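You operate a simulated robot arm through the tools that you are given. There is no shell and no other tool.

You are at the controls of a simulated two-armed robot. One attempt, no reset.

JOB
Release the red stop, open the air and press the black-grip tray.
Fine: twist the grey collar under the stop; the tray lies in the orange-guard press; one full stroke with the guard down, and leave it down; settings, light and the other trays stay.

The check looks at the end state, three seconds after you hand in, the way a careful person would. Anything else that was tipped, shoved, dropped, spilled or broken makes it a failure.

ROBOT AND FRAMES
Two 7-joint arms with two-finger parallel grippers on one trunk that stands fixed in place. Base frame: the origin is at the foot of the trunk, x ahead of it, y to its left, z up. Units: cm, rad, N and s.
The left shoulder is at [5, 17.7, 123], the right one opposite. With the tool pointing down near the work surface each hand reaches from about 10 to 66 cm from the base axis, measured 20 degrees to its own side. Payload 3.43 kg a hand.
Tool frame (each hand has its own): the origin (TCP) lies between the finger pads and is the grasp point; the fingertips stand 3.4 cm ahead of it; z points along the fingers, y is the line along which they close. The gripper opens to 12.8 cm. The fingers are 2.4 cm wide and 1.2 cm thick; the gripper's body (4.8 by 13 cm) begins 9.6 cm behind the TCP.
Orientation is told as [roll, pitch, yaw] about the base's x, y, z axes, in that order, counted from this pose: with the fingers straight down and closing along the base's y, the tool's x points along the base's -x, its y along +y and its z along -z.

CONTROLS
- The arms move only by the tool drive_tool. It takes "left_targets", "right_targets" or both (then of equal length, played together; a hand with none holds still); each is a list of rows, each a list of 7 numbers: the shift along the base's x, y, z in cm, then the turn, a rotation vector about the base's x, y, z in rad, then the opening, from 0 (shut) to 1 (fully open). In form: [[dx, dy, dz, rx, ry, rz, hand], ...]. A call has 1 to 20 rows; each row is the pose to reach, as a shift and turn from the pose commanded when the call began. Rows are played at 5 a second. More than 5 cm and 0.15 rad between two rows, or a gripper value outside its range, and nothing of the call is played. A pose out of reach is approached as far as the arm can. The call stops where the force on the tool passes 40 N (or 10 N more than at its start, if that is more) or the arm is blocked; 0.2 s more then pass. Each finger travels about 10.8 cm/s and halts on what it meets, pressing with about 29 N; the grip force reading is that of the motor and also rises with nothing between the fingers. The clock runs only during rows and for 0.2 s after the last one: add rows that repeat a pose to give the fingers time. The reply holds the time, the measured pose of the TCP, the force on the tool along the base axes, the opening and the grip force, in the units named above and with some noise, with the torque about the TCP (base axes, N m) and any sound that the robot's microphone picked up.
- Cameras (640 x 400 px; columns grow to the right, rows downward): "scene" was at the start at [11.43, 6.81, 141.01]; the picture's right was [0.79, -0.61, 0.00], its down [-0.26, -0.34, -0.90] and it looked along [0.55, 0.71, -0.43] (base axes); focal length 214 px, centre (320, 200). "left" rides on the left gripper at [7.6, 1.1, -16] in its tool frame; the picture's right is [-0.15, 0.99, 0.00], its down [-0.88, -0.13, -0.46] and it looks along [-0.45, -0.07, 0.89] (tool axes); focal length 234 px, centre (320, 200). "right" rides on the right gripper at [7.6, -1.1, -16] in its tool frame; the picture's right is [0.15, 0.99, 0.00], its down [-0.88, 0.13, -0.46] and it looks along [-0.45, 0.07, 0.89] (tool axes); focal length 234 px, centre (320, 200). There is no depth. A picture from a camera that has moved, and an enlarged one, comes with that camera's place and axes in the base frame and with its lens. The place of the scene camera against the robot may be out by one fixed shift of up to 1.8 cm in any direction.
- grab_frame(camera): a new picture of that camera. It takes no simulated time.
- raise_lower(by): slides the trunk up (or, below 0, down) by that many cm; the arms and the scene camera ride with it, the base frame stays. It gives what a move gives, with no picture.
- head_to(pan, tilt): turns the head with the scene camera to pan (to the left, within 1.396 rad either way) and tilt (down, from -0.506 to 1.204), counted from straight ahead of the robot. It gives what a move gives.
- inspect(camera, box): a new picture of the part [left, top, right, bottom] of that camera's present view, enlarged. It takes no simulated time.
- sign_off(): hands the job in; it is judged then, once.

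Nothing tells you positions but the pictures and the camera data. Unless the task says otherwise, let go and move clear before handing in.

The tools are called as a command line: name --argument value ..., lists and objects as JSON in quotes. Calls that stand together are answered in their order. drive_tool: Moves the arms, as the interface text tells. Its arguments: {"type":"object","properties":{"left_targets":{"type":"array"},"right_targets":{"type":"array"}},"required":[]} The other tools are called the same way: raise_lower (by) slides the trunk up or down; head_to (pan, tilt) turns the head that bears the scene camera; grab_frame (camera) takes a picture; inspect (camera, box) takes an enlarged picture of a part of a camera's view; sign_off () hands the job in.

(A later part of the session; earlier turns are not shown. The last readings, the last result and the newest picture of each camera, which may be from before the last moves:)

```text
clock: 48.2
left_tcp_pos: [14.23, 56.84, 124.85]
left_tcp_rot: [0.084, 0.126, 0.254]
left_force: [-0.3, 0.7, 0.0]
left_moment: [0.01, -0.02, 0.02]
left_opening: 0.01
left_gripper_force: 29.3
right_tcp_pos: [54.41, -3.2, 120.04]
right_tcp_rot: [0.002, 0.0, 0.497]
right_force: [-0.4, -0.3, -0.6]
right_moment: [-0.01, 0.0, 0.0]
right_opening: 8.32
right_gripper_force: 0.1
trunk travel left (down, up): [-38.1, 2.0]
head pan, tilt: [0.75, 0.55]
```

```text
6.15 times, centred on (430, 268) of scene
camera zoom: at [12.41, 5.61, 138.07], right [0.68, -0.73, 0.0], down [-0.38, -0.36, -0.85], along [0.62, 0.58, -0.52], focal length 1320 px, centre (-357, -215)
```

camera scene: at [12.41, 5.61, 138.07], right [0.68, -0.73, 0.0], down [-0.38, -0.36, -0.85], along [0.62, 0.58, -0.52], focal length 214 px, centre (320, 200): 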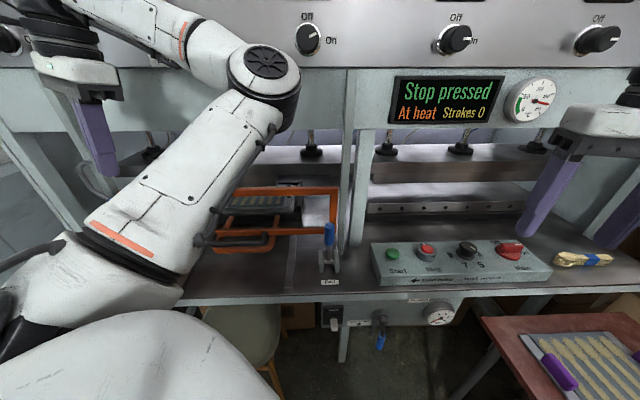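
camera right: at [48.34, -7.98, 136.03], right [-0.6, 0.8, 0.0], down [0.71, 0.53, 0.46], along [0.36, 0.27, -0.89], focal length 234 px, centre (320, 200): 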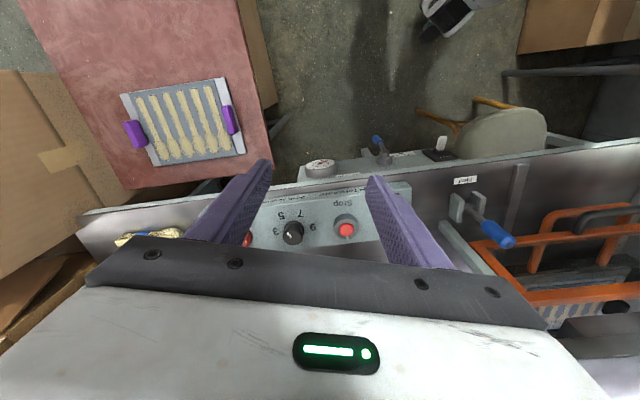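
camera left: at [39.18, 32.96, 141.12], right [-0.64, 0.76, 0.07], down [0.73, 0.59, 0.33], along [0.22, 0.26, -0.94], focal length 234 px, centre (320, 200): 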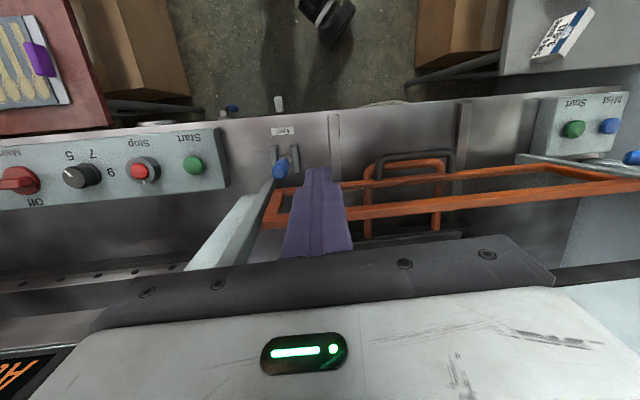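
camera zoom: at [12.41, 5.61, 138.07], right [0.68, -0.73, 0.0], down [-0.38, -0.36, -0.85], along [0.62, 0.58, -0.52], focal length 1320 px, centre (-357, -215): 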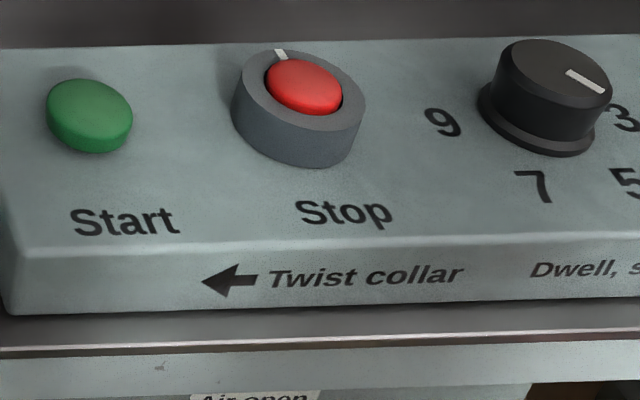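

The Zone 3 knob mark looks tilted compared with Zones 4 and 5. I'll zoom in closely, since my elbow may have nudged it.

inspect --camera "scene" --box '[280, 0, 350, 60]'

inspect --camera "scene" --box '[420, 0, 500, 60]'

head_to --pan 0.95 --tilt 0.2

grab_frame --camera "scene"

inspect --camera "scene" --box '[60, 0, 640, 200]'

```text
6.67 times, centred on (315, 30) of scene
camera zoom: at [12.41, 5.61, 138.07], right [0.68, -0.73, 0.0], down [-0.38, -0.36, -0.85], along [0.62, 0.58, -0.52], focal length 1430 px, centre (353, 1333)
```

zoom: 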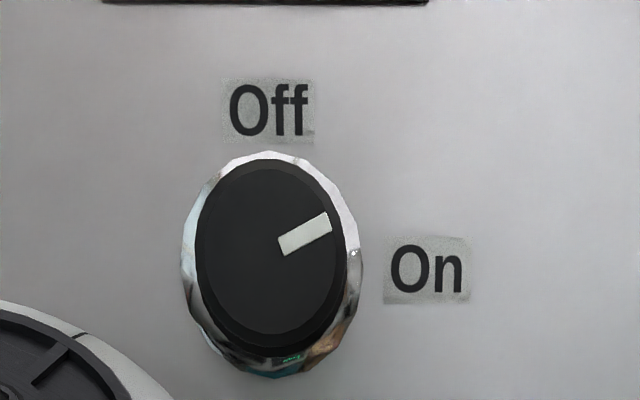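

```text
6.67 times, centred on (460, 30) of scene
camera zoom: at [12.41, 5.61, 138.07], right [0.68, -0.73, 0.0], down [-0.38, -0.36, -0.85], along [0.62, 0.58, -0.52], focal length 1430 px, centre (-613, 1333)
```

zoom: 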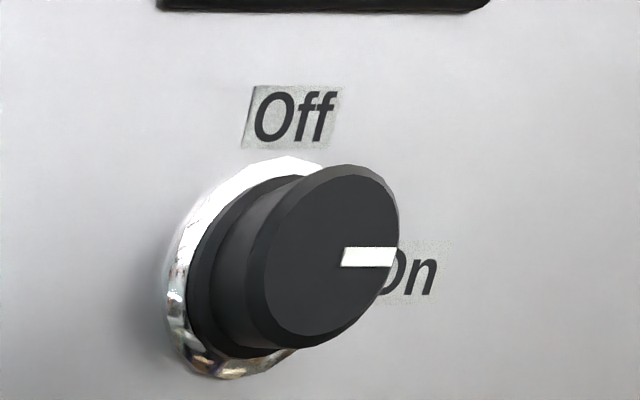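

```text
clock: 49.0
left_tcp_pos: [14.23, 56.81, 125.0]
left_tcp_rot: [0.087, 0.126, 0.254]
left_force: [-0.4, -0.2, 0.2]
left_moment: [0.0, 0.02, 0.02]
left_opening: 0.01
left_gripper_force: 29.3
right_tcp_pos: [54.28, -3.34, 120.1]
right_tcp_rot: [0.003, -0.001, 0.501]
right_force: [-0.4, 0.1, 0.9]
right_moment: [-0.04, 0.02, 0.0]
right_opening: 8.36
right_gripper_force: 0.1
trunk travel left (down, up): [-38.1, 2.0]
head pan, tilt: [0.949, 0.201]
```

```text
taken
camera scene: at [11.24, 7.1, 141.29], right [0.81, -0.58, 0.0], down [-0.12, -0.16, -0.98], along [0.57, 0.8, -0.2], focal length 214 px, centre (320, 200)
```

scene: 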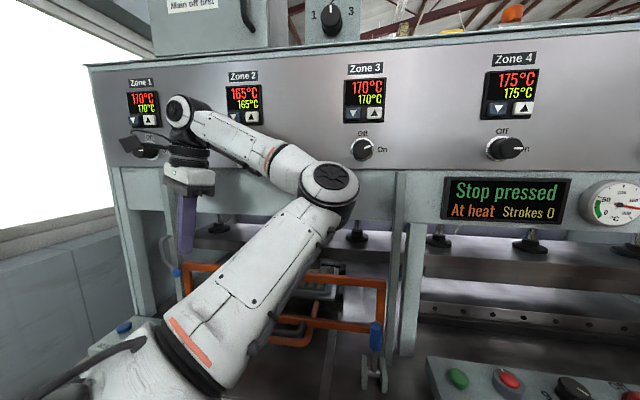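

```text
1.10 times, centred on (350, 100) of scene
camera zoom: at [11.24, 7.1, 141.29], right [0.81, -0.58, 0.0], down [-0.12, -0.16, -0.98], along [0.57, 0.8, -0.2], focal length 237 px, centre (287, 310)
```

zoom: 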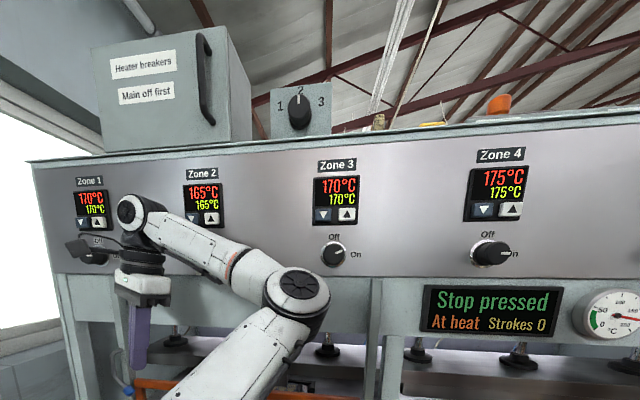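

The Zone 3 knob has turned about 24° toward Off, probably nudged by my elbow. I'll restore it to On later. First I'll bring the right hand, tilted forward, above the stop collar to test reach.

drive_tool --right_targets '[[2, 2.5, -2.4, 0.034, -0.063, 0, 0.65], [4, 5, -4.8, 0.069, -0.125, 0, 0.65], [6, 7.5, -7.2, 0.103, -0.188, 0, 0.65], [8, 10, -9.6, 0.137, -0.251, 0, 0.65], [10, 12.5, -12, 0.171, -0.314, 0, 0.65], [12, 15, -14.4, 0.206, -0.376, 0, 0.65], [12.5, 16.8, -17, 0.24, -0.439, 0, 0.65], [12.5, 16.8, -17, 0.24, -0.439, 0, 0.65]]'

grab_frame --camera "right"

head_to --pan 0.6 --tilt 0.55

grab_frame --camera "scene"

```text
clock: 51.0
left_tcp_pos: [14.1, 56.82, 124.84]
left_tcp_rot: [0.082, 0.127, 0.255]
left_force: [1.2, -0.3, 0.5]
left_moment: [0.0, 0.0, 0.0]
left_opening: 0.02
left_gripper_force: 29.1
right_tcp_pos: [69.05, 9.96, 103.87]
right_tcp_rot: [0.008, -0.513, 0.437]
right_force: [-0.6, -0.2, -0.2]
right_moment: [0.04, 0.0, 0.03]
right_opening: 8.3
right_gripper_force: 0.1
right hand out of reach, approached as far as the arm can: row 6
trunk travel left (down, up): [-38.1, 2.0]
head pan, tilt: [0.949, 0.201]
stopped in row 8 (right hand): the arm was blocked; the commanded pose is now the measured one
```

```text
taken
camera right: at [56.43, 2.62, 114.09], right [-0.54, 0.84, -0.07], down [0.44, 0.34, 0.83], along [0.72, 0.42, -0.55], focal length 234 px, centre (320, 200)
```

right: 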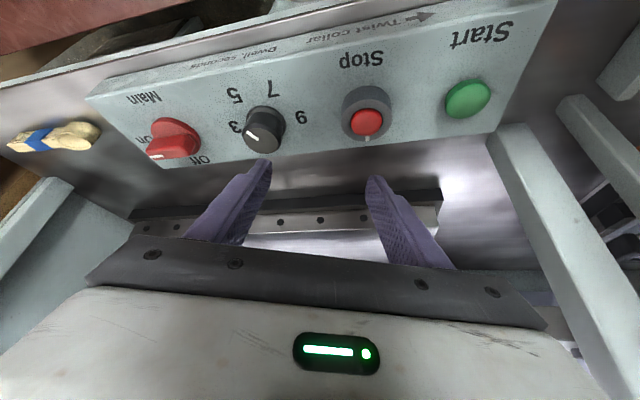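

```text
clock: 51.9
left_tcp_pos: [14.16, 56.78, 124.89]
left_tcp_rot: [0.087, 0.126, 0.254]
left_force: [-0.5, 0.0, 0.0]
left_moment: [0.02, 0.01, 0.01]
left_opening: 0.0
left_gripper_force: 29.4
right_tcp_pos: [68.74, 10.01, 103.89]
right_tcp_rot: [0.006, -0.515, 0.437]
right_force: [0.1, -0.2, -0.7]
right_moment: [0.0, 0.04, 0.0]
right_opening: 8.31
right_gripper_force: 0.0
trunk travel left (down, up): [-38.1, 2.0]
head pan, tilt: [0.6, 0.55]
```

```text
taken
camera scene: at [13.22, 4.61, 138.08], right [0.57, -0.82, 0.0], down [-0.43, -0.3, -0.85], along [0.7, 0.48, -0.52], focal length 214 px, centre (320, 200)
```

scene: 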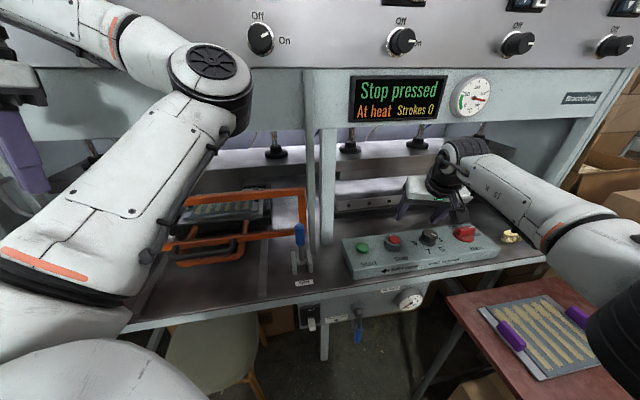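

The right arm stopped short with no tool force, so its elbow may be touching something on the right. Looking that way.

head_to --pan -0.2 --tilt 0.6

grab_frame --camera "scene"

head_to --pan -0.8 --tilt 0.6

grab_frame --camera "scene"

```text
clock: 53.0
left_tcp_pos: [14.2, 56.88, 124.98]
left_tcp_rot: [0.085, 0.125, 0.256]
left_force: [-0.2, 0.2, -0.6]
left_moment: [-0.01, -0.01, 0.0]
left_opening: 0.0
left_gripper_force: 29.2
right_tcp_pos: [68.9, 9.96, 103.89]
right_tcp_rot: [0.006, -0.514, 0.438]
right_force: [0.5, -0.5, 0.1]
right_moment: [0.0, -0.06, -0.01]
right_opening: 8.31
right_gripper_force: 0.0
trunk travel left (down, up): [-38.1, 2.0]
head pan, tilt: [-0.201, 0.6]
```

```text
taken
camera scene: at [14.47, -2.22, 137.62], right [-0.2, -0.98, 0.0], down [-0.55, 0.11, -0.83], along [0.81, -0.16, -0.56], focal length 214 px, centre (320, 200)
```

scene: 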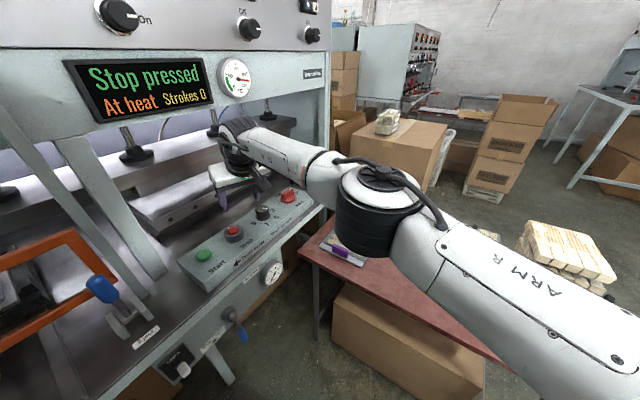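

```text
clock: 54.0
left_tcp_pos: [14.25, 56.73, 125.07]
left_tcp_rot: [0.085, 0.124, 0.255]
left_force: [0.2, 0.0, -0.6]
left_moment: [-0.01, 0.03, -0.05]
left_opening: 0.0
left_gripper_force: 28.8
right_tcp_pos: [68.94, 9.96, 103.96]
right_tcp_rot: [0.008, -0.514, 0.437]
right_force: [-0.4, 0.2, -0.1]
right_moment: [-0.02, -0.03, 0.0]
right_opening: 8.33
right_gripper_force: 0.1
trunk travel left (down, up): [-38.1, 2.0]
head pan, tilt: [-0.799, 0.6]
```

```text
taken
camera scene: at [11.98, -6.8, 137.62], right [-0.72, -0.7, 0.0], down [-0.39, 0.4, -0.83], along [0.58, -0.59, -0.56], focal length 214 px, centre (320, 200)
```

scene: 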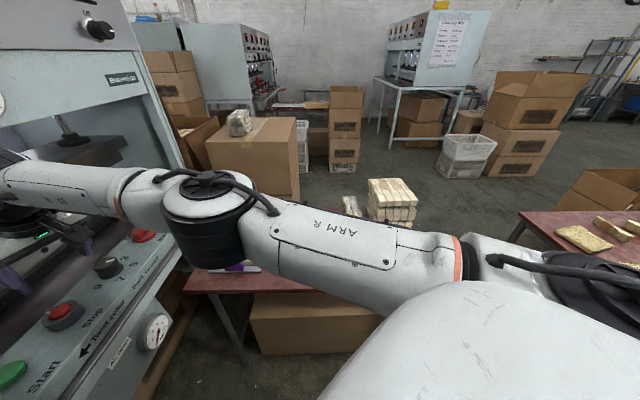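

Nothing is touching: the elbow is high above the tray, so it's just the limit of reach at this tilt. I'll back off slightly and tilt further forward to gain reach.

drive_tool --right_targets '[[-3, -1, 1, 0.042, -0.09, 0, 0.65], [-6, -1, 1, 0.085, -0.181, 0, 0.65], [-7, 0, 0.5, 0.127, -0.272, 0, 0.65], [-6, 1.5, 0, 0.127, -0.272, 0, 0.65], [-4.5, 2.5, 0, 0.127, -0.272, 0, 0.65], [-3.1, 3.1, 0, 0.127, -0.272, 0, 0.65], [-3.1, 3.1, 0, 0.127, -0.272, 0, 0.65]]'

grab_frame --camera "right"

head_to --pan 0.2 --tilt 0.55

grab_frame --camera "scene"

```text
clock: 55.6
left_tcp_pos: [14.21, 56.81, 124.94]
left_tcp_rot: [0.086, 0.126, 0.256]
left_force: [0.7, 0.7, -0.5]
left_moment: [0.03, 0.01, 0.05]
left_opening: 0.0
left_gripper_force: 29.3
right_tcp_pos: [65.65, 13.24, 103.84]
right_tcp_rot: [0.005, -0.815, 0.448]
right_force: [-0.6, 0.0, -0.3]
right_moment: [-0.02, 0.01, 0.0]
right_opening: 8.33
right_gripper_force: 0.0
trunk travel left (down, up): [-38.1, 2.0]
head pan, tilt: [-0.799, 0.6]
```

```text
taken
camera right: at [51.05, 4.97, 109.39], right [-0.52, 0.85, -0.1], down [0.19, 0.23, 0.95], along [0.83, 0.48, -0.28], focal length 234 px, centre (320, 200)
```

right: 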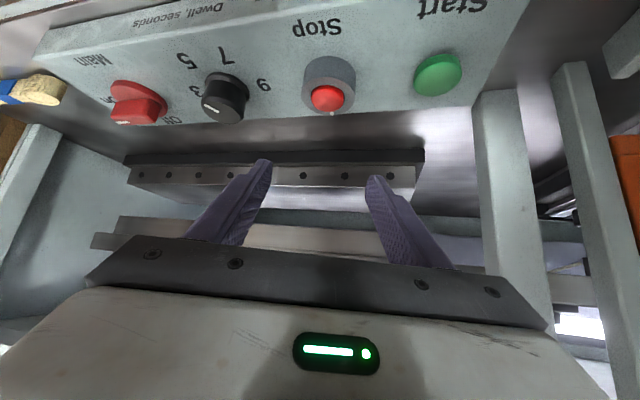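

```text
clock: 56.9
left_tcp_pos: [14.16, 56.76, 124.99]
left_tcp_rot: [0.087, 0.125, 0.254]
left_force: [-1.1, 1.0, -0.4]
left_moment: [-0.02, 0.02, -0.02]
left_opening: 0.0
left_gripper_force: 29.5
right_tcp_pos: [65.72, 13.36, 103.93]
right_tcp_rot: [0.004, -0.814, 0.445]
right_force: [-0.3, -0.1, 0.1]
right_moment: [-0.02, 0.0, -0.06]
right_opening: 8.32
right_gripper_force: 0.1
trunk travel left (down, up): [-38.1, 2.0]
head pan, tilt: [0.201, 0.55]
```

```text
taken
camera scene: at [14.61, 1.31, 138.07], right [0.2, -0.98, 0.0], down [-0.51, -0.1, -0.85], along [0.84, 0.17, -0.52], focal length 214 px, centre (320, 200)
```

scene: 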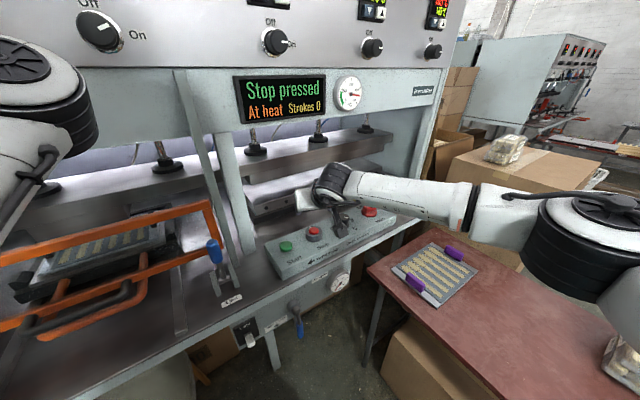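

The right hand reached its place above the stop. I'll zoom in to measure the collar's height and radius.

inspect --camera "right" --box '[260, 0, 420, 130]'

inspect --camera "scene" --box '[250, 160, 420, 290]'

```text
3.08 times, centred on (340, 65) of right
camera zoom: at [51.04, 4.98, 109.39], right [-0.52, 0.85, -0.1], down [0.19, 0.23, 0.95], along [0.83, 0.47, -0.28], focal length 720 px, centre (258, 615)
```

zoom: 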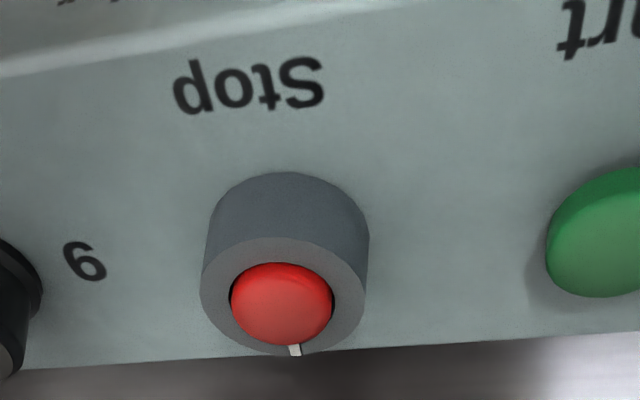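

```text
3.08 times, centred on (335, 225) of scene
camera zoom: at [14.61, 1.31, 138.07], right [0.2, -0.98, 0.0], down [-0.51, -0.1, -0.85], along [0.84, 0.17, -0.52], focal length 660 px, centre (274, 123)
```

zoom: 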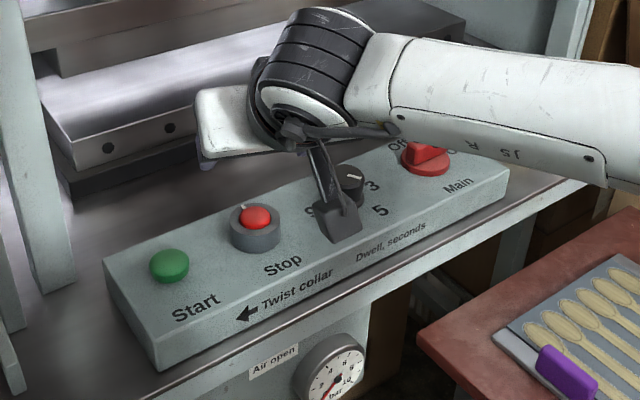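

The collar spans z≈90.8–93.1 with radius 2.65, centred at about (67.95, 14.35). I'll pre-turn the hand counter-clockwise and come down around it with the fingers open.

drive_tool --right_targets '[[0.2, -0.25, 0, 0, 0, 0.125, 0.65], [0.4, -0.5, 0, 0, 0, 0.25, 0.65], [0.6, -0.7, 0, 0, 0, 0.375, 0.65], [0.8, -0.9, 0, 0, 0, 0.5, 0.65], [0.8, -0.9, -2, 0, 0, 0.5, 0.65], [0.8, -0.9, -4, 0, 0, 0.5, 0.65], [0.8, -0.9, -6, 0, 0, 0.5, 0.65], [0.8, -0.9, -7.5, 0, 0, 0.5, 0.65], [0.8, -0.9, -8.3, 0, 0, 0.5, 0.65], [0.8, -0.9, -8.3, 0, 0, 0.5, 0.65]]'

grab_frame --camera "right"

inspect --camera "scene" --box '[250, 160, 420, 290]'

```text
clock: 59.1
left_tcp_pos: [14.2, 56.71, 125.01]
left_tcp_rot: [0.087, 0.126, 0.255]
left_force: [0.2, -0.4, -0.5]
left_moment: [0.06, 0.03, 0.0]
left_opening: 0.02
left_gripper_force: 29.7
right_tcp_pos: [62.99, 8.85, 95.88]
right_tcp_rot: [-0.013, -0.82, 0.904]
right_force: [0.3, -0.1, -0.4]
right_moment: [0.13, -0.04, 0.05]
right_opening: 8.32
right_gripper_force: 0.1
right hand out of reach, approached as far as the arm can: row 4, 5, 6, 7, 8, 9, 10
trunk travel left (down, up): [-38.1, 2.0]
head pan, tilt: [0.201, 0.55]
```

```text
taken
camera right: at [53.33, -5.01, 101.29], right [-0.83, 0.54, -0.12], down [0.06, 0.3, 0.95], along [0.55, 0.79, -0.28], focal length 234 px, centre (320, 200)
```

right: 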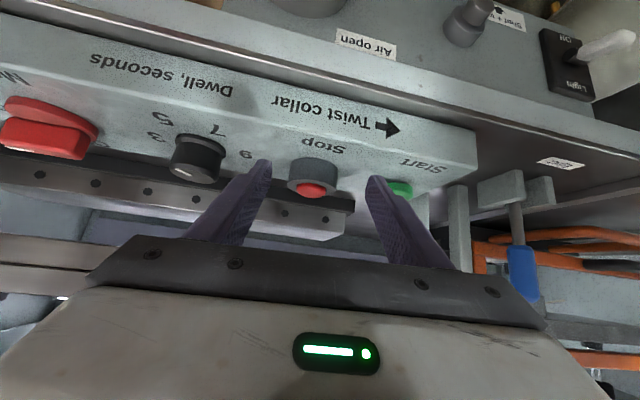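

```text
3.08 times, centred on (335, 225) of scene
camera zoom: at [14.68, 1.09, 138.08], right [0.2, -0.98, 0.0], down [-0.51, -0.1, -0.85], along [0.84, 0.17, -0.52], focal length 660 px, centre (274, 123)
```

zoom: 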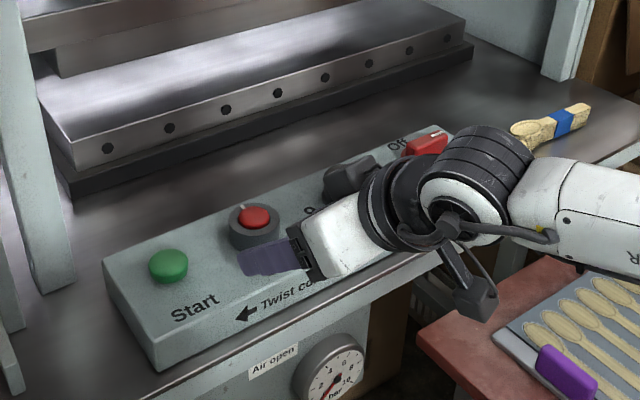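

That orientation was out of reach, so the hand fell short. I'll rise again without touching anything and check the dwell knob.

drive_tool --right_targets '[[0, 0, 2, 0, 0, 0, 0.65], [0, 0, 4, 0, 0, 0, 0.65], [0, 0, 7, 0, 0, 0, 0.65], [0, 0, 10, 0, 0, 0, 0.65], [0, 0, 10, 0, 0, 0, 0.65]]'

grab_frame --camera "right"

grab_frame --camera "scene"

```text
clock: 60.3
left_tcp_pos: [14.12, 56.82, 124.97]
left_tcp_rot: [0.087, 0.125, 0.255]
left_force: [1.0, 0.1, 0.1]
left_moment: [0.01, 0.01, 0.0]
left_opening: 0.02
left_gripper_force: 28.9
right_tcp_pos: [62.53, 9.09, 105.69]
right_tcp_rot: [-0.013, -0.817, 0.904]
right_force: [0.5, 0.3, 0.3]
right_moment: [-0.03, -0.04, 0.0]
right_opening: 8.33
right_gripper_force: 0.0
trunk travel left (down, up): [-38.1, 2.0]
head pan, tilt: [0.201, 0.55]
```

```text
taken
camera right: at [52.94, -4.75, 111.14], right [-0.83, 0.54, -0.12], down [0.06, 0.3, 0.95], along [0.55, 0.79, -0.28], focal length 234 px, centre (320, 200)
```

right: 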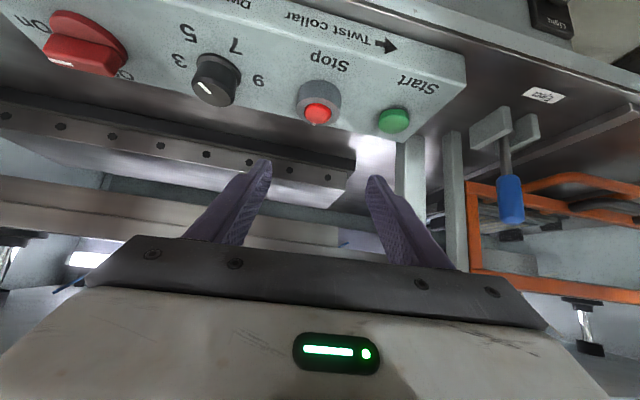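

```text
taken
camera scene: at [14.63, 1.31, 138.07], right [0.2, -0.98, 0.0], down [-0.51, -0.1, -0.85], along [0.84, 0.17, -0.52], focal length 214 px, centre (320, 200)
```

scene: 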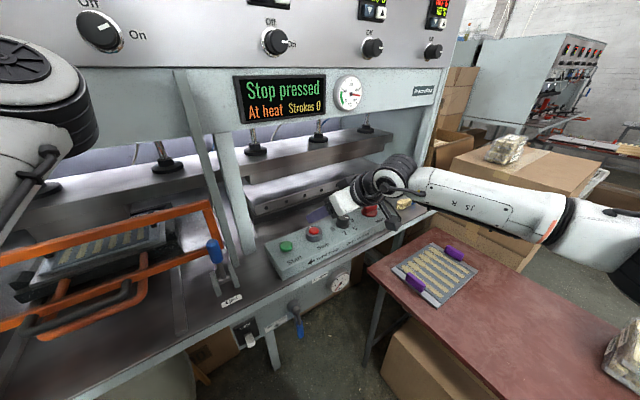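

I'll go back to the orientation that worked and test in the air that the clockwise twist from there is reachable.

drive_tool --right_targets '[[0, 0, -0.5, 0, 0, -0.12, 0.65], [0.8, 1, -1, 0, 0, -0.24, 0.65], [1.6, 2.1, -1.4, 0, 0, -0.36, 0.65], [2.4, 3.2, -1.8, 0, 0, -0.458, 0.65], [3.2, 4.2, -1.8, 0, 0, -0.458, 0.65], [3.2, 4.2, -1.8, 0, 0, -0.458, 0.65]]'

drive_tool --right_targets '[[0, 0.3, 0, 0, 0, -0.12, 0.65], [-0.1, 0.6, 0, 0, 0, -0.24, 0.65], [-0.1, 0.9, 0, 0, 0, -0.36, 0.65], [-0.2, 1.2, 0, 0, 0, -0.48, 0.65], [-0.2, 1.4, 0, 0, 0, -0.6, 0.65], [-0.2, 1.7, 0, 0, 0, -0.72, 0.65], [-0.2, 1.7, 0, 0, 0, -0.72, 0.65]]'

grab_frame --camera "right"

```text
clock: 61.7
left_tcp_pos: [14.22, 56.77, 124.95]
left_tcp_rot: [0.086, 0.126, 0.254]
left_force: [0.8, -0.1, 0.9]
left_moment: [0.03, 0.02, -0.01]
left_opening: 0.0
left_gripper_force: 28.5
right_tcp_pos: [65.89, 13.48, 103.99]
right_tcp_rot: [-0.013, -0.817, 0.444]
right_force: [0.7, 1.3, 0.4]
right_moment: [-0.02, -0.03, 0.02]
right_opening: 8.33
right_gripper_force: 0.1
trunk travel left (down, up): [-38.1, 2.0]
head pan, tilt: [0.201, 0.55]
```

```text
clock: 63.5
left_tcp_pos: [14.15, 56.77, 125.02]
left_tcp_rot: [0.084, 0.124, 0.255]
left_force: [0.4, -0.2, 0.1]
left_moment: [-0.03, 0.02, -0.02]
left_opening: 0.0
left_gripper_force: 28.7
right_tcp_pos: [62.89, 9.32, 104.01]
right_tcp_rot: [-0.013, -0.819, -0.337]
right_force: [0.0, -0.2, -0.2]
right_moment: [0.01, 0.03, -0.01]
right_opening: 8.31
right_gripper_force: 0.1
right hand out of reach, approached as far as the arm can: row 5, 6, 7
trunk travel left (down, up): [-38.1, 2.0]
head pan, tilt: [0.201, 0.55]
stopped in row 7 (right hand): the arm was blocked; the commanded pose is now the measured one
```

```text
taken
camera right: at [46.72, 14.0, 109.4], right [0.24, 0.96, -0.12], down [0.3, 0.04, 0.95], along [0.92, -0.26, -0.28], focal length 234 px, centre (320, 200)
```

right: 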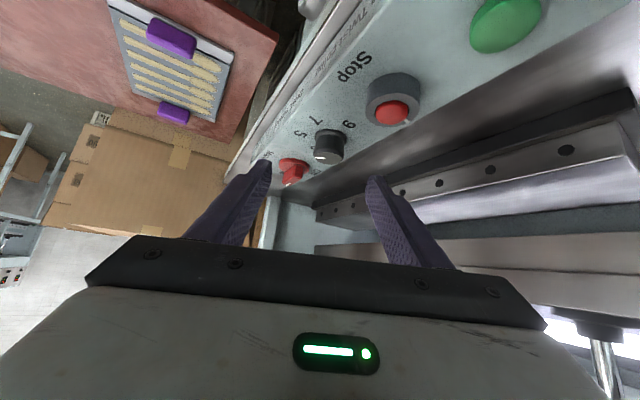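

The usable twist range is about ±0.45 rad around this heading. I'll return, lower the trunk 8 cm and tilt a little more to gain margin.

drive_tool --right_targets '[[0, 0, 0.5, 0, 0, 0.14, 0.65], [0, 0, 1, 0, 0, 0.28, 0.65], [0, 0, 1, 0, 0, 0.42, 0.65], [0, 0, 1, 0, 0, 0.56, 0.65], [0, 0, 1, 0, 0, 0.7, 0.65], [0, 0, 1, 0, 0, 0.783, 0.65], [0, 0, 1, 0, 0, 0.783, 0.65]]'

raise_lower --by -8

grab_frame --camera "scene"

```text
clock: 65.1
left_tcp_pos: [14.16, 56.86, 124.92]
left_tcp_rot: [0.085, 0.126, 0.256]
left_force: [-0.1, 0.6, -0.6]
left_moment: [0.02, -0.03, 0.01]
left_opening: 0.01
left_gripper_force: 29.2
right_tcp_pos: [62.68, 9.92, 104.98]
right_tcp_rot: [-0.014, -0.82, 0.455]
right_force: [0.5, -0.7, 0.1]
right_moment: [0.02, -0.02, 0.01]
right_opening: 8.34
right_gripper_force: 0.0
trunk travel left (down, up): [-38.1, 2.0]
head pan, tilt: [0.201, 0.55]
```

```text
clock: 66.2
left_tcp_pos: [14.06, 56.85, 116.92]
left_tcp_rot: [0.086, 0.125, 0.256]
left_force: [1.1, 0.0, 0.1]
left_moment: [-0.01, -0.01, -0.01]
left_opening: 0.0
left_gripper_force: 28.9
right_tcp_pos: [62.61, 9.61, 96.95]
right_tcp_rot: [-0.016, -0.821, 0.457]
right_force: [0.5, -0.6, 0.6]
right_moment: [0.01, -0.02, 0.01]
right_opening: 8.33
right_gripper_force: 0.1
trunk travel left (down, up): [-30.1, 10.0]
head pan, tilt: [0.201, 0.55]
```

```text
taken
camera scene: at [14.59, 1.31, 130.08], right [0.2, -0.98, 0.0], down [-0.51, -0.1, -0.85], along [0.84, 0.17, -0.52], focal length 214 px, centre (320, 200)
```

scene: 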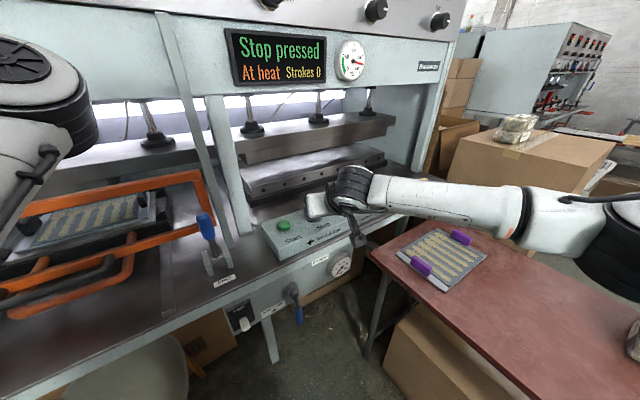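

Now I'll raise slightly, tilt a bit more, and place the hand over the collar.

drive_tool --right_targets '[[0, 0, 3, 0, 0, 0, 0.65], [0, 0, 6, 0.058, -0.122, 0, 0.65], [1, 1.5, 6, 0.058, -0.122, 0, 0.65], [2, 2.8, 6, 0.058, -0.122, 0, 0.65], [2.75, 3.55, 6, 0.058, -0.122, 0, 0.65], [2.75, 3.55, 6, 0.058, -0.122, 0, 0.65]]'

drive_tool --right_targets '[[0.3, -0.3, 0, 0, 0, 0.1, 0.65], [0.5, -0.6, 0, 0, 0, 0.2, 0.65], [0.7, -0.8, 0, 0, 0, 0.3, 0.65], [0.7, -0.8, 0, 0, 0, 0.3, 0.65]]'

grab_frame --camera "right"

```text
clock: 67.6
left_tcp_pos: [14.16, 56.9, 117.06]
left_tcp_rot: [0.086, 0.126, 0.255]
left_force: [0.4, 0.5, 0.4]
left_moment: [0.0, 0.02, 0.02]
left_opening: 0.0
left_gripper_force: 28.9
right_tcp_pos: [65.29, 13.39, 102.95]
right_tcp_rot: [-0.02, -0.955, 0.455]
right_force: [-0.5, 1.0, -0.6]
right_moment: [0.01, 0.0, 0.0]
right_opening: 8.34
right_gripper_force: 0.1
trunk travel left (down, up): [-30.1, 10.0]
head pan, tilt: [0.201, 0.55]
```

```text
clock: 68.6
left_tcp_pos: [14.21, 56.79, 116.97]
left_tcp_rot: [0.085, 0.126, 0.255]
left_force: [-0.3, -0.2, -0.9]
left_moment: [-0.03, 0.01, 0.0]
left_opening: 0.0
left_gripper_force: 28.6
right_tcp_pos: [66.1, 12.41, 102.93]
right_tcp_rot: [-0.017, -0.954, 0.757]
right_force: [0.0, 0.3, 0.5]
right_moment: [-0.01, 0.01, 0.03]
right_opening: 8.32
right_gripper_force: 0.0
trunk travel left (down, up): [-30.1, 10.0]
head pan, tilt: [0.201, 0.55]
```

```text
taken
camera right: at [54.05, -0.19, 106.07], right [-0.73, 0.67, -0.13], down [0.01, 0.2, 0.98], along [0.68, 0.72, -0.15], focal length 234 px, centre (320, 200)
```

right: 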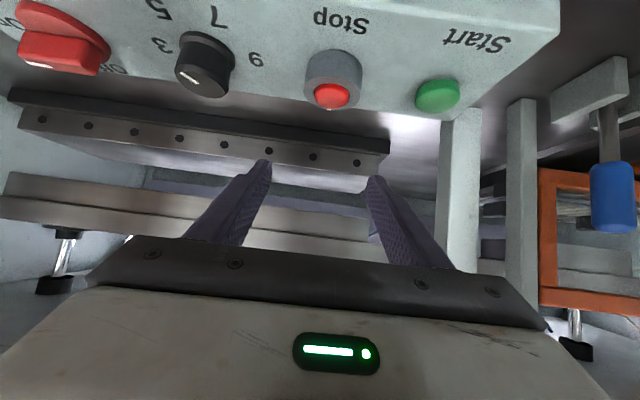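

The hand is in position with the centre line through the collar. Descending to straddle it.

drive_tool --right_targets '[[0, 0, -2, 0, 0, 0, 0.65], [-0.1, 0, -4, 0, 0, 0, 0.65], [-0.1, 0, -6, 0, 0, 0, 0.65], [-0.1, 0, -7, 0, 0, 0, 0.65], [-0.1, 0, -7.6, 0, 0, 0, 0.65], [-0.1, 0, -8.2, 0, 0, 0, 0.65], [-0.1, 0, -8.6, 0, 0, 0, 0.65], [-0.1, 0, -8.6, 0, 0, 0, 0.65]]'

grab_frame --camera "right"

inspect --camera "scene" --box '[250, 160, 420, 290]'

```text
clock: 70.4
left_tcp_pos: [14.14, 56.86, 116.9]
left_tcp_rot: [0.088, 0.126, 0.254]
left_force: [-0.1, 0.3, 0.4]
left_moment: [-0.01, 0.03, -0.02]
left_opening: 0.0
left_gripper_force: 29.1
right_tcp_pos: [66.05, 12.32, 94.31]
right_tcp_rot: [-0.018, -0.955, 0.755]
right_force: [-0.2, 0.0, -0.2]
right_moment: [-0.03, 0.01, -0.03]
right_opening: 8.3
right_gripper_force: 0.1
trunk travel left (down, up): [-30.1, 10.0]
head pan, tilt: [0.201, 0.55]
```

```text
taken
camera right: at [53.97, -0.2, 97.48], right [-0.73, 0.67, -0.13], down [0.01, 0.2, 0.98], along [0.68, 0.71, -0.15], focal length 234 px, centre (320, 200)
```

right: 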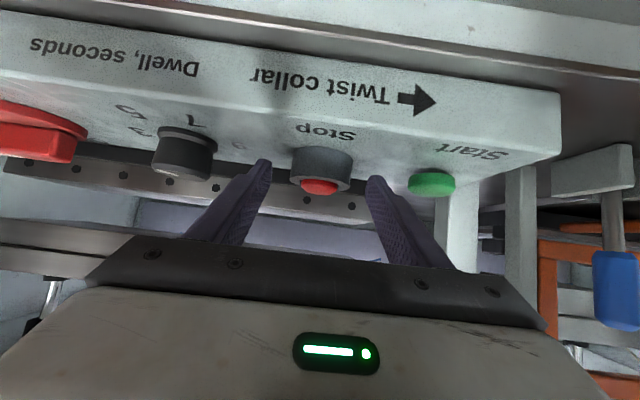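

```text
3.08 times, centred on (335, 225) of scene
camera zoom: at [14.61, 1.32, 130.07], right [0.2, -0.98, 0.0], down [-0.51, -0.1, -0.85], along [0.84, 0.17, -0.52], focal length 660 px, centre (274, 123)
```

zoom: 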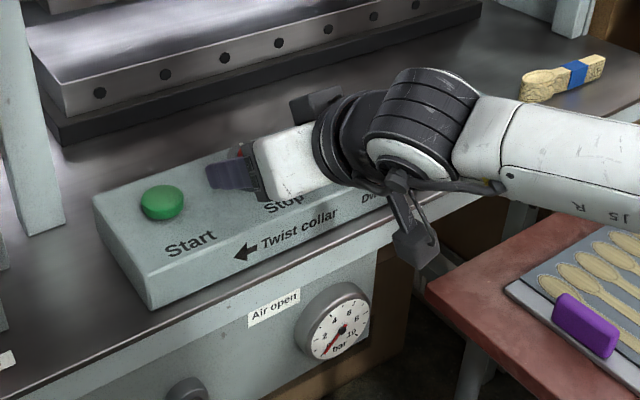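

The collar lies between the fingers. Closing the grip.

drive_tool --right_targets '[[0, 0, 0, 0, 0, 0, 0.5], [0, 0, 0, 0, 0, 0, 0.35], [0, 0, 0, 0, 0, 0, 0.35]]'

grab_frame --camera "right"

```text
clock: 71.2
left_tcp_pos: [14.22, 56.82, 116.95]
left_tcp_rot: [0.083, 0.126, 0.254]
left_force: [-0.1, -0.8, 0.5]
left_moment: [-0.01, -0.02, 0.0]
left_opening: 0.0
left_gripper_force: 29.2
right_tcp_pos: [66.05, 12.49, 94.41]
right_tcp_rot: [-0.016, -0.954, 0.756]
right_force: [-0.2, 0.3, -0.6]
right_moment: [0.33, 0.0, 0.02]
right_opening: 5.35
right_gripper_force: 44.7
trunk travel left (down, up): [-30.1, 10.0]
head pan, tilt: [0.201, 0.55]
```

```text
taken
camera right: at [53.95, -0.19, 97.48], right [-0.73, 0.67, -0.13], down [0.01, 0.2, 0.98], along [0.68, 0.72, -0.15], focal length 234 px, centre (320, 200)
```

right: 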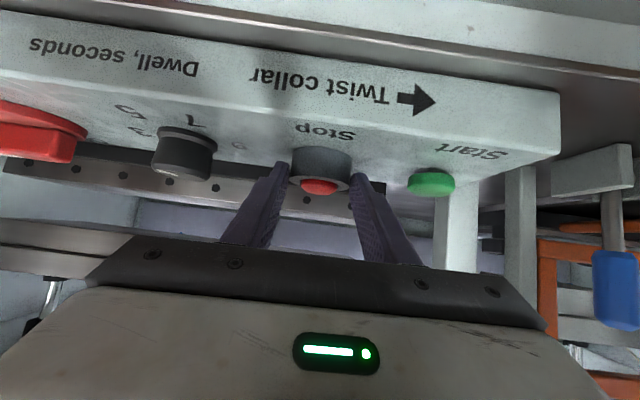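

Gripped at 5.35 cm. Now I'll twist clockwise (front moving left, as the arrow says) about the collar axis.

drive_tool --right_targets '[[-0.19, 0.2, 0, 0, 0, -0.1, 0.3], [-0.35, 0.42, 0, 0, 0, -0.2, 0.3], [-0.49, 0.65, 0, 0, 0, -0.3, 0.3], [-0.61, 0.89, 0, 0, 0, -0.4, 0.3], [-0.7, 1.15, 0, 0, 0, -0.5, 0.3], [-0.77, 1.41, 0, 0, 0, -0.6, 0.3]]'

grab_frame --camera "right"

grab_frame --camera "scene"

```text
clock: 72.6
left_tcp_pos: [14.28, 56.95, 116.94]
left_tcp_rot: [0.084, 0.125, 0.255]
left_force: [0.3, 0.0, 0.0]
left_moment: [0.0, -0.04, 0.06]
left_opening: 0.02
left_gripper_force: 28.9
right_tcp_pos: [65.04, 14.07, 94.35]
right_tcp_rot: [-0.016, -0.955, 0.154]
right_force: [5.0, 10.5, -0.4]
right_moment: [0.21, -0.12, 0.31]
right_opening: 5.34
right_gripper_force: 44.9
trunk travel left (down, up): [-30.1, 10.0]
head pan, tilt: [0.201, 0.55]
```

```text
taken
camera right: at [48.16, 10.36, 97.48], right [-0.23, 0.97, -0.13], down [0.12, 0.16, 0.98], along [0.97, 0.21, -0.15], focal length 234 px, centre (320, 200)
```

right: 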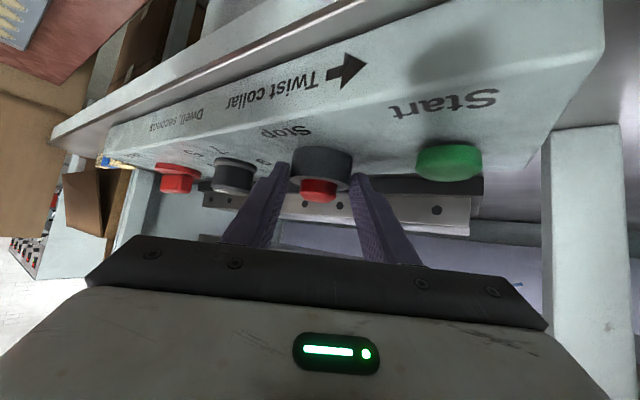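

```text
taken
camera scene: at [14.67, 1.42, 130.06], right [0.2, -0.98, 0.0], down [-0.51, -0.11, -0.85], along [0.84, 0.17, -0.52], focal length 214 px, centre (320, 200)
```

scene: 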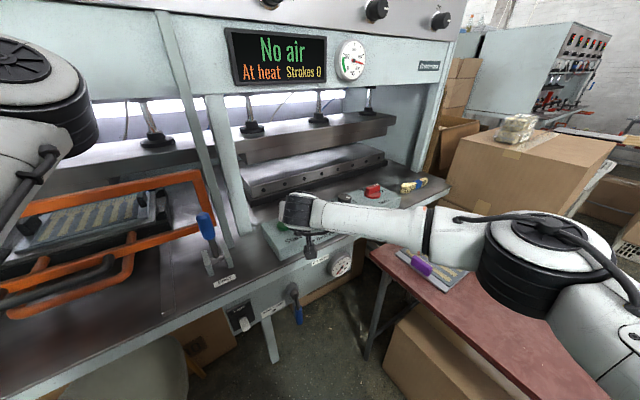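

The display now says "No air", so the stop is released. I'll open the fingers and lift straight off.

drive_tool --right_targets '[[0, 0, 0, 0, 0, 0, 0.55], [0, 0, 0, 0, 0, 0, 0.55], [0, 0, 1, 0, 0, 0, 0.55], [0, 0, 3, 0, 0, 0, 0.55], [0, 0, 6, 0, 0, 0, 0.55], [0, 0, 9, 0, 0, 0, 0.55], [-4, -1, 10, 0, 0, 0, 0.55], [-8, -2, 10, 0, 0, 0, 0.55]]'

grab_frame --camera "right"

grab_frame --camera "scene"

```text
clock: 74.4
left_tcp_pos: [14.1, 56.77, 116.88]
left_tcp_rot: [0.086, 0.125, 0.254]
left_force: [0.2, -0.6, -0.7]
left_moment: [0.04, 0.0, 0.02]
left_opening: 0.01
left_gripper_force: 29.2
right_tcp_pos: [57.45, 11.87, 104.51]
right_tcp_rot: [-0.017, -0.955, 0.156]
right_force: [-0.3, -0.1, -0.1]
right_moment: [0.0, -0.04, 0.02]
right_opening: 7.04
right_gripper_force: 0.1
trunk travel left (down, up): [-30.1, 10.0]
head pan, tilt: [0.201, 0.55]
```

```text
taken
camera right: at [40.37, 8.22, 107.64], right [-0.22, 0.97, -0.13], down [0.12, 0.16, 0.98], along [0.97, 0.2, -0.15], focal length 234 px, centre (320, 200)
```

right: 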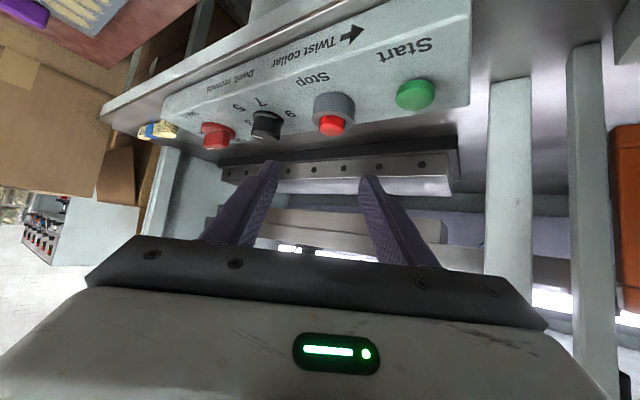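

```text
taken
camera scene: at [14.58, 1.31, 130.07], right [0.2, -0.98, 0.0], down [-0.51, -0.1, -0.85], along [0.84, 0.17, -0.52], focal length 214 px, centre (320, 200)
```

scene: 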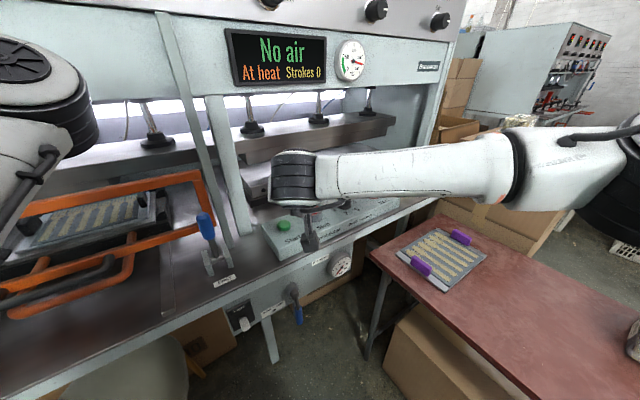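

"No air" persists, so next is the valve: pivot at about (53, 17.5, 73.5), with the grip hanging to about (50.4, 15, 62). I'll bring the closed right fingers in front and left of the grip, below bench level.

drive_tool --right_targets '[[-4, -1, -1, 0, 0, 0.1, 0.4], [-8, -2, -2, 0, 0, 0.2, 0.2], [-12, -3, -4, 0, 0, 0.294, 0], [-15, -3.5, -7, 0, 0, 0.294, 0], [-15.5, -3.5, -11, 0, 0, 0.294, 0], [-16, -3, -15, 0, 0, 0.294, 0], [-16.5, -2, -19.5, 0, 0, 0.294, 0], [-16.8, -1, -24, 0, 0, 0.294, 0], [-16.8, 0, -28.5, 0, 0, 0.294, 0], [-16.8, 0.1, -33, 0, 0, 0.294, 0], [-16.8, 0.1, -36, 0, 0, 0.294, 0]]'

grab_frame --camera "right"

head_to --pan 0.3 --tilt 0.8

grab_frame --camera "scene"

```text
clock: 77.0
left_tcp_pos: [14.14, 56.78, 116.84]
left_tcp_rot: [0.085, 0.125, 0.255]
left_force: [0.0, 0.1, -0.2]
left_moment: [-0.01, 0.03, 0.01]
left_opening: 0.0
left_gripper_force: 29.0
right_tcp_pos: [42.75, 10.68, 69.53]
right_tcp_rot: [-0.03, -0.962, 0.407]
right_force: [-0.3, -0.6, -0.8]
right_moment: [0.01, -0.05, 0.0]
right_opening: 0.0
right_gripper_force: 29.2
right hand out of reach, approached as far as the arm can: row 11
trunk travel left (down, up): [-30.1, 10.0]
head pan, tilt: [0.201, 0.55]
stopped in row 11 (right hand): the arm was blocked; the commanded pose is now the measured one
```

```text
taken
camera right: at [27.01, 3.12, 72.45], right [-0.44, 0.89, -0.14], down [0.06, 0.19, 0.98], along [0.89, 0.43, -0.14], focal length 234 px, centre (320, 200)
```

right: 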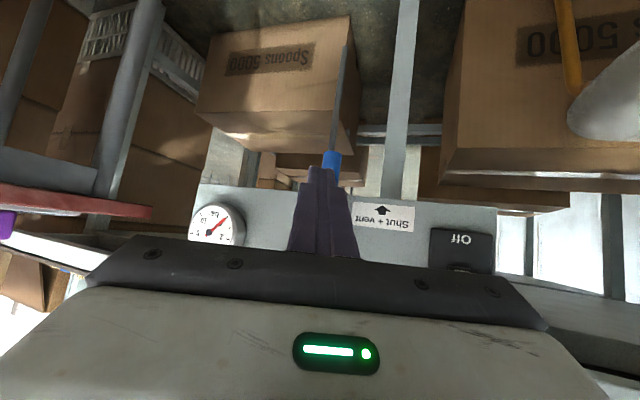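

```text
clock: 77.8
left_tcp_pos: [14.09, 56.86, 116.94]
left_tcp_rot: [0.086, 0.125, 0.255]
left_force: [0.7, 0.0, -0.9]
left_moment: [0.03, -0.02, 0.0]
left_opening: 0.03
left_gripper_force: 29.2
right_tcp_pos: [42.74, 10.72, 69.45]
right_tcp_rot: [-0.03, -0.964, 0.409]
right_force: [0.0, -0.7, -0.3]
right_moment: [0.03, 0.01, 0.02]
right_opening: 0.01
right_gripper_force: 29.4
trunk travel left (down, up): [-30.1, 10.0]
head pan, tilt: [0.3, 0.799]
```

```text
taken
camera scene: at [13.52, 1.91, 127.94], right [0.3, -0.96, 0.0], down [-0.68, -0.21, -0.7], along [0.67, 0.21, -0.72], focal length 214 px, centre (320, 200)
```

scene: 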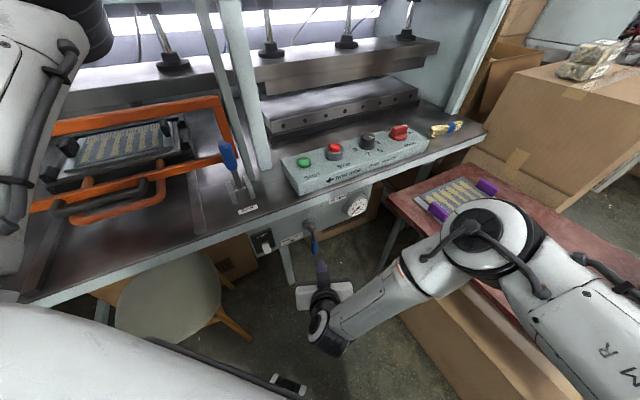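

The hand is in front of the valve and the grip tip measures (50.4, 15, 62.5). I'll adjust the tilt and position to the left of the grip, then advance.

drive_tool --right_targets '[[-0.9, 1.2, 0, -0.032, 0.073, 0, 0], [-1.75, 2.3, 0, -0.0635, 0.147, 0, 0], [-1.75, 2.3, -1, -0.0635, 0.147, 0, 0], [-1.75, 2.3, -2.2, -0.0635, 0.147, 0, 0]]'

grab_frame --camera "right"

grab_frame --camera "scene"

```text
clock: 78.8
left_tcp_pos: [14.19, 56.81, 116.9]
left_tcp_rot: [0.085, 0.125, 0.256]
left_force: [-0.2, -0.6, -0.4]
left_moment: [0.02, -0.01, -0.01]
left_opening: 0.03
left_gripper_force: 29.2
right_tcp_pos: [42.31, 12.19, 67.56]
right_tcp_rot: [-0.038, -0.813, 0.39]
right_force: [-0.7, -0.2, 0.4]
right_moment: [0.0, -0.02, -0.02]
right_opening: 0.02
right_gripper_force: 29.1
trunk travel left (down, up): [-30.1, 10.0]
head pan, tilt: [0.3, 0.799]
```

```text
taken
camera right: at [26.97, 5.22, 73.14], right [-0.44, 0.89, -0.13], down [0.2, 0.24, 0.95], along [0.87, 0.39, -0.29], focal length 234 px, centre (320, 200)
```

right: 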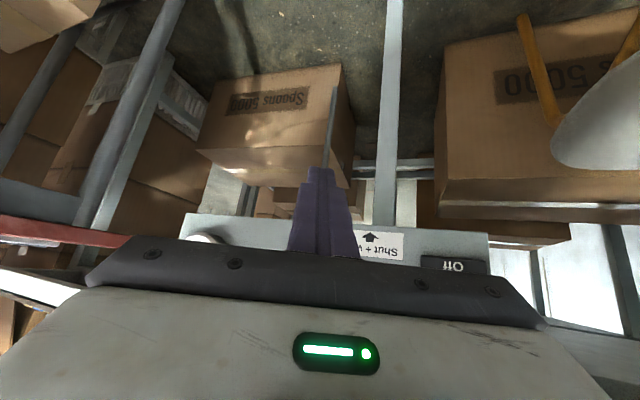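

```text
taken
camera scene: at [13.52, 1.92, 127.93], right [0.3, -0.96, 0.0], down [-0.68, -0.21, -0.7], along [0.67, 0.21, -0.72], focal length 214 px, centre (320, 200)
```

scene: 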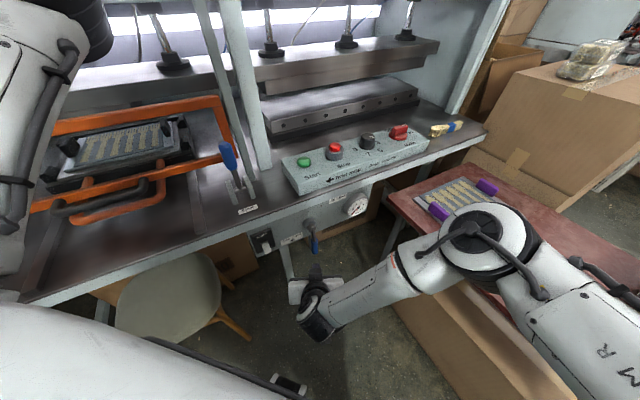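

drive_tool --right_targets '[[-0.7, 0.8, -0.2, 0, 0, 0, 0], [-1.4, 1.5, -0.4, 0, 0, 0, 0], [-1.4, 1.5, -0.4, 0, 0, 0, 0]]'

grab_frame --camera "right"

```text
clock: 79.8
left_tcp_pos: [14.25, 56.77, 116.93]
left_tcp_rot: [0.084, 0.124, 0.254]
left_force: [-0.2, -0.5, 0.4]
left_moment: [-0.01, 0.0, -0.01]
left_opening: 0.01
left_gripper_force: 29.0
right_tcp_pos: [42.4, 12.22, 67.06]
right_tcp_rot: [-0.05, -0.815, 0.365]
right_force: [-0.1, 0.4, -0.3]
right_moment: [-0.03, -0.01, -0.03]
right_opening: 0.0
right_gripper_force: 28.6
trunk travel left (down, up): [-30.1, 10.0]
head pan, tilt: [0.3, 0.799]
stopped in row 3 (right hand): the arm was blocked; the commanded pose is now the measured one
```

```text
taken
camera right: at [26.82, 5.68, 72.57], right [-0.41, 0.9, -0.14], down [0.21, 0.24, 0.95], along [0.89, 0.36, -0.29], focal length 234 px, centre (320, 200)
```

right: 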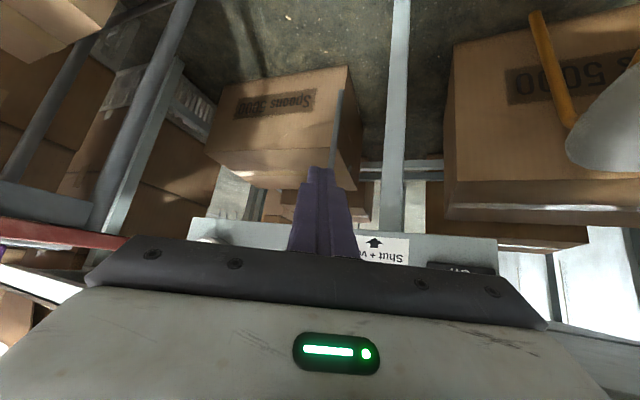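

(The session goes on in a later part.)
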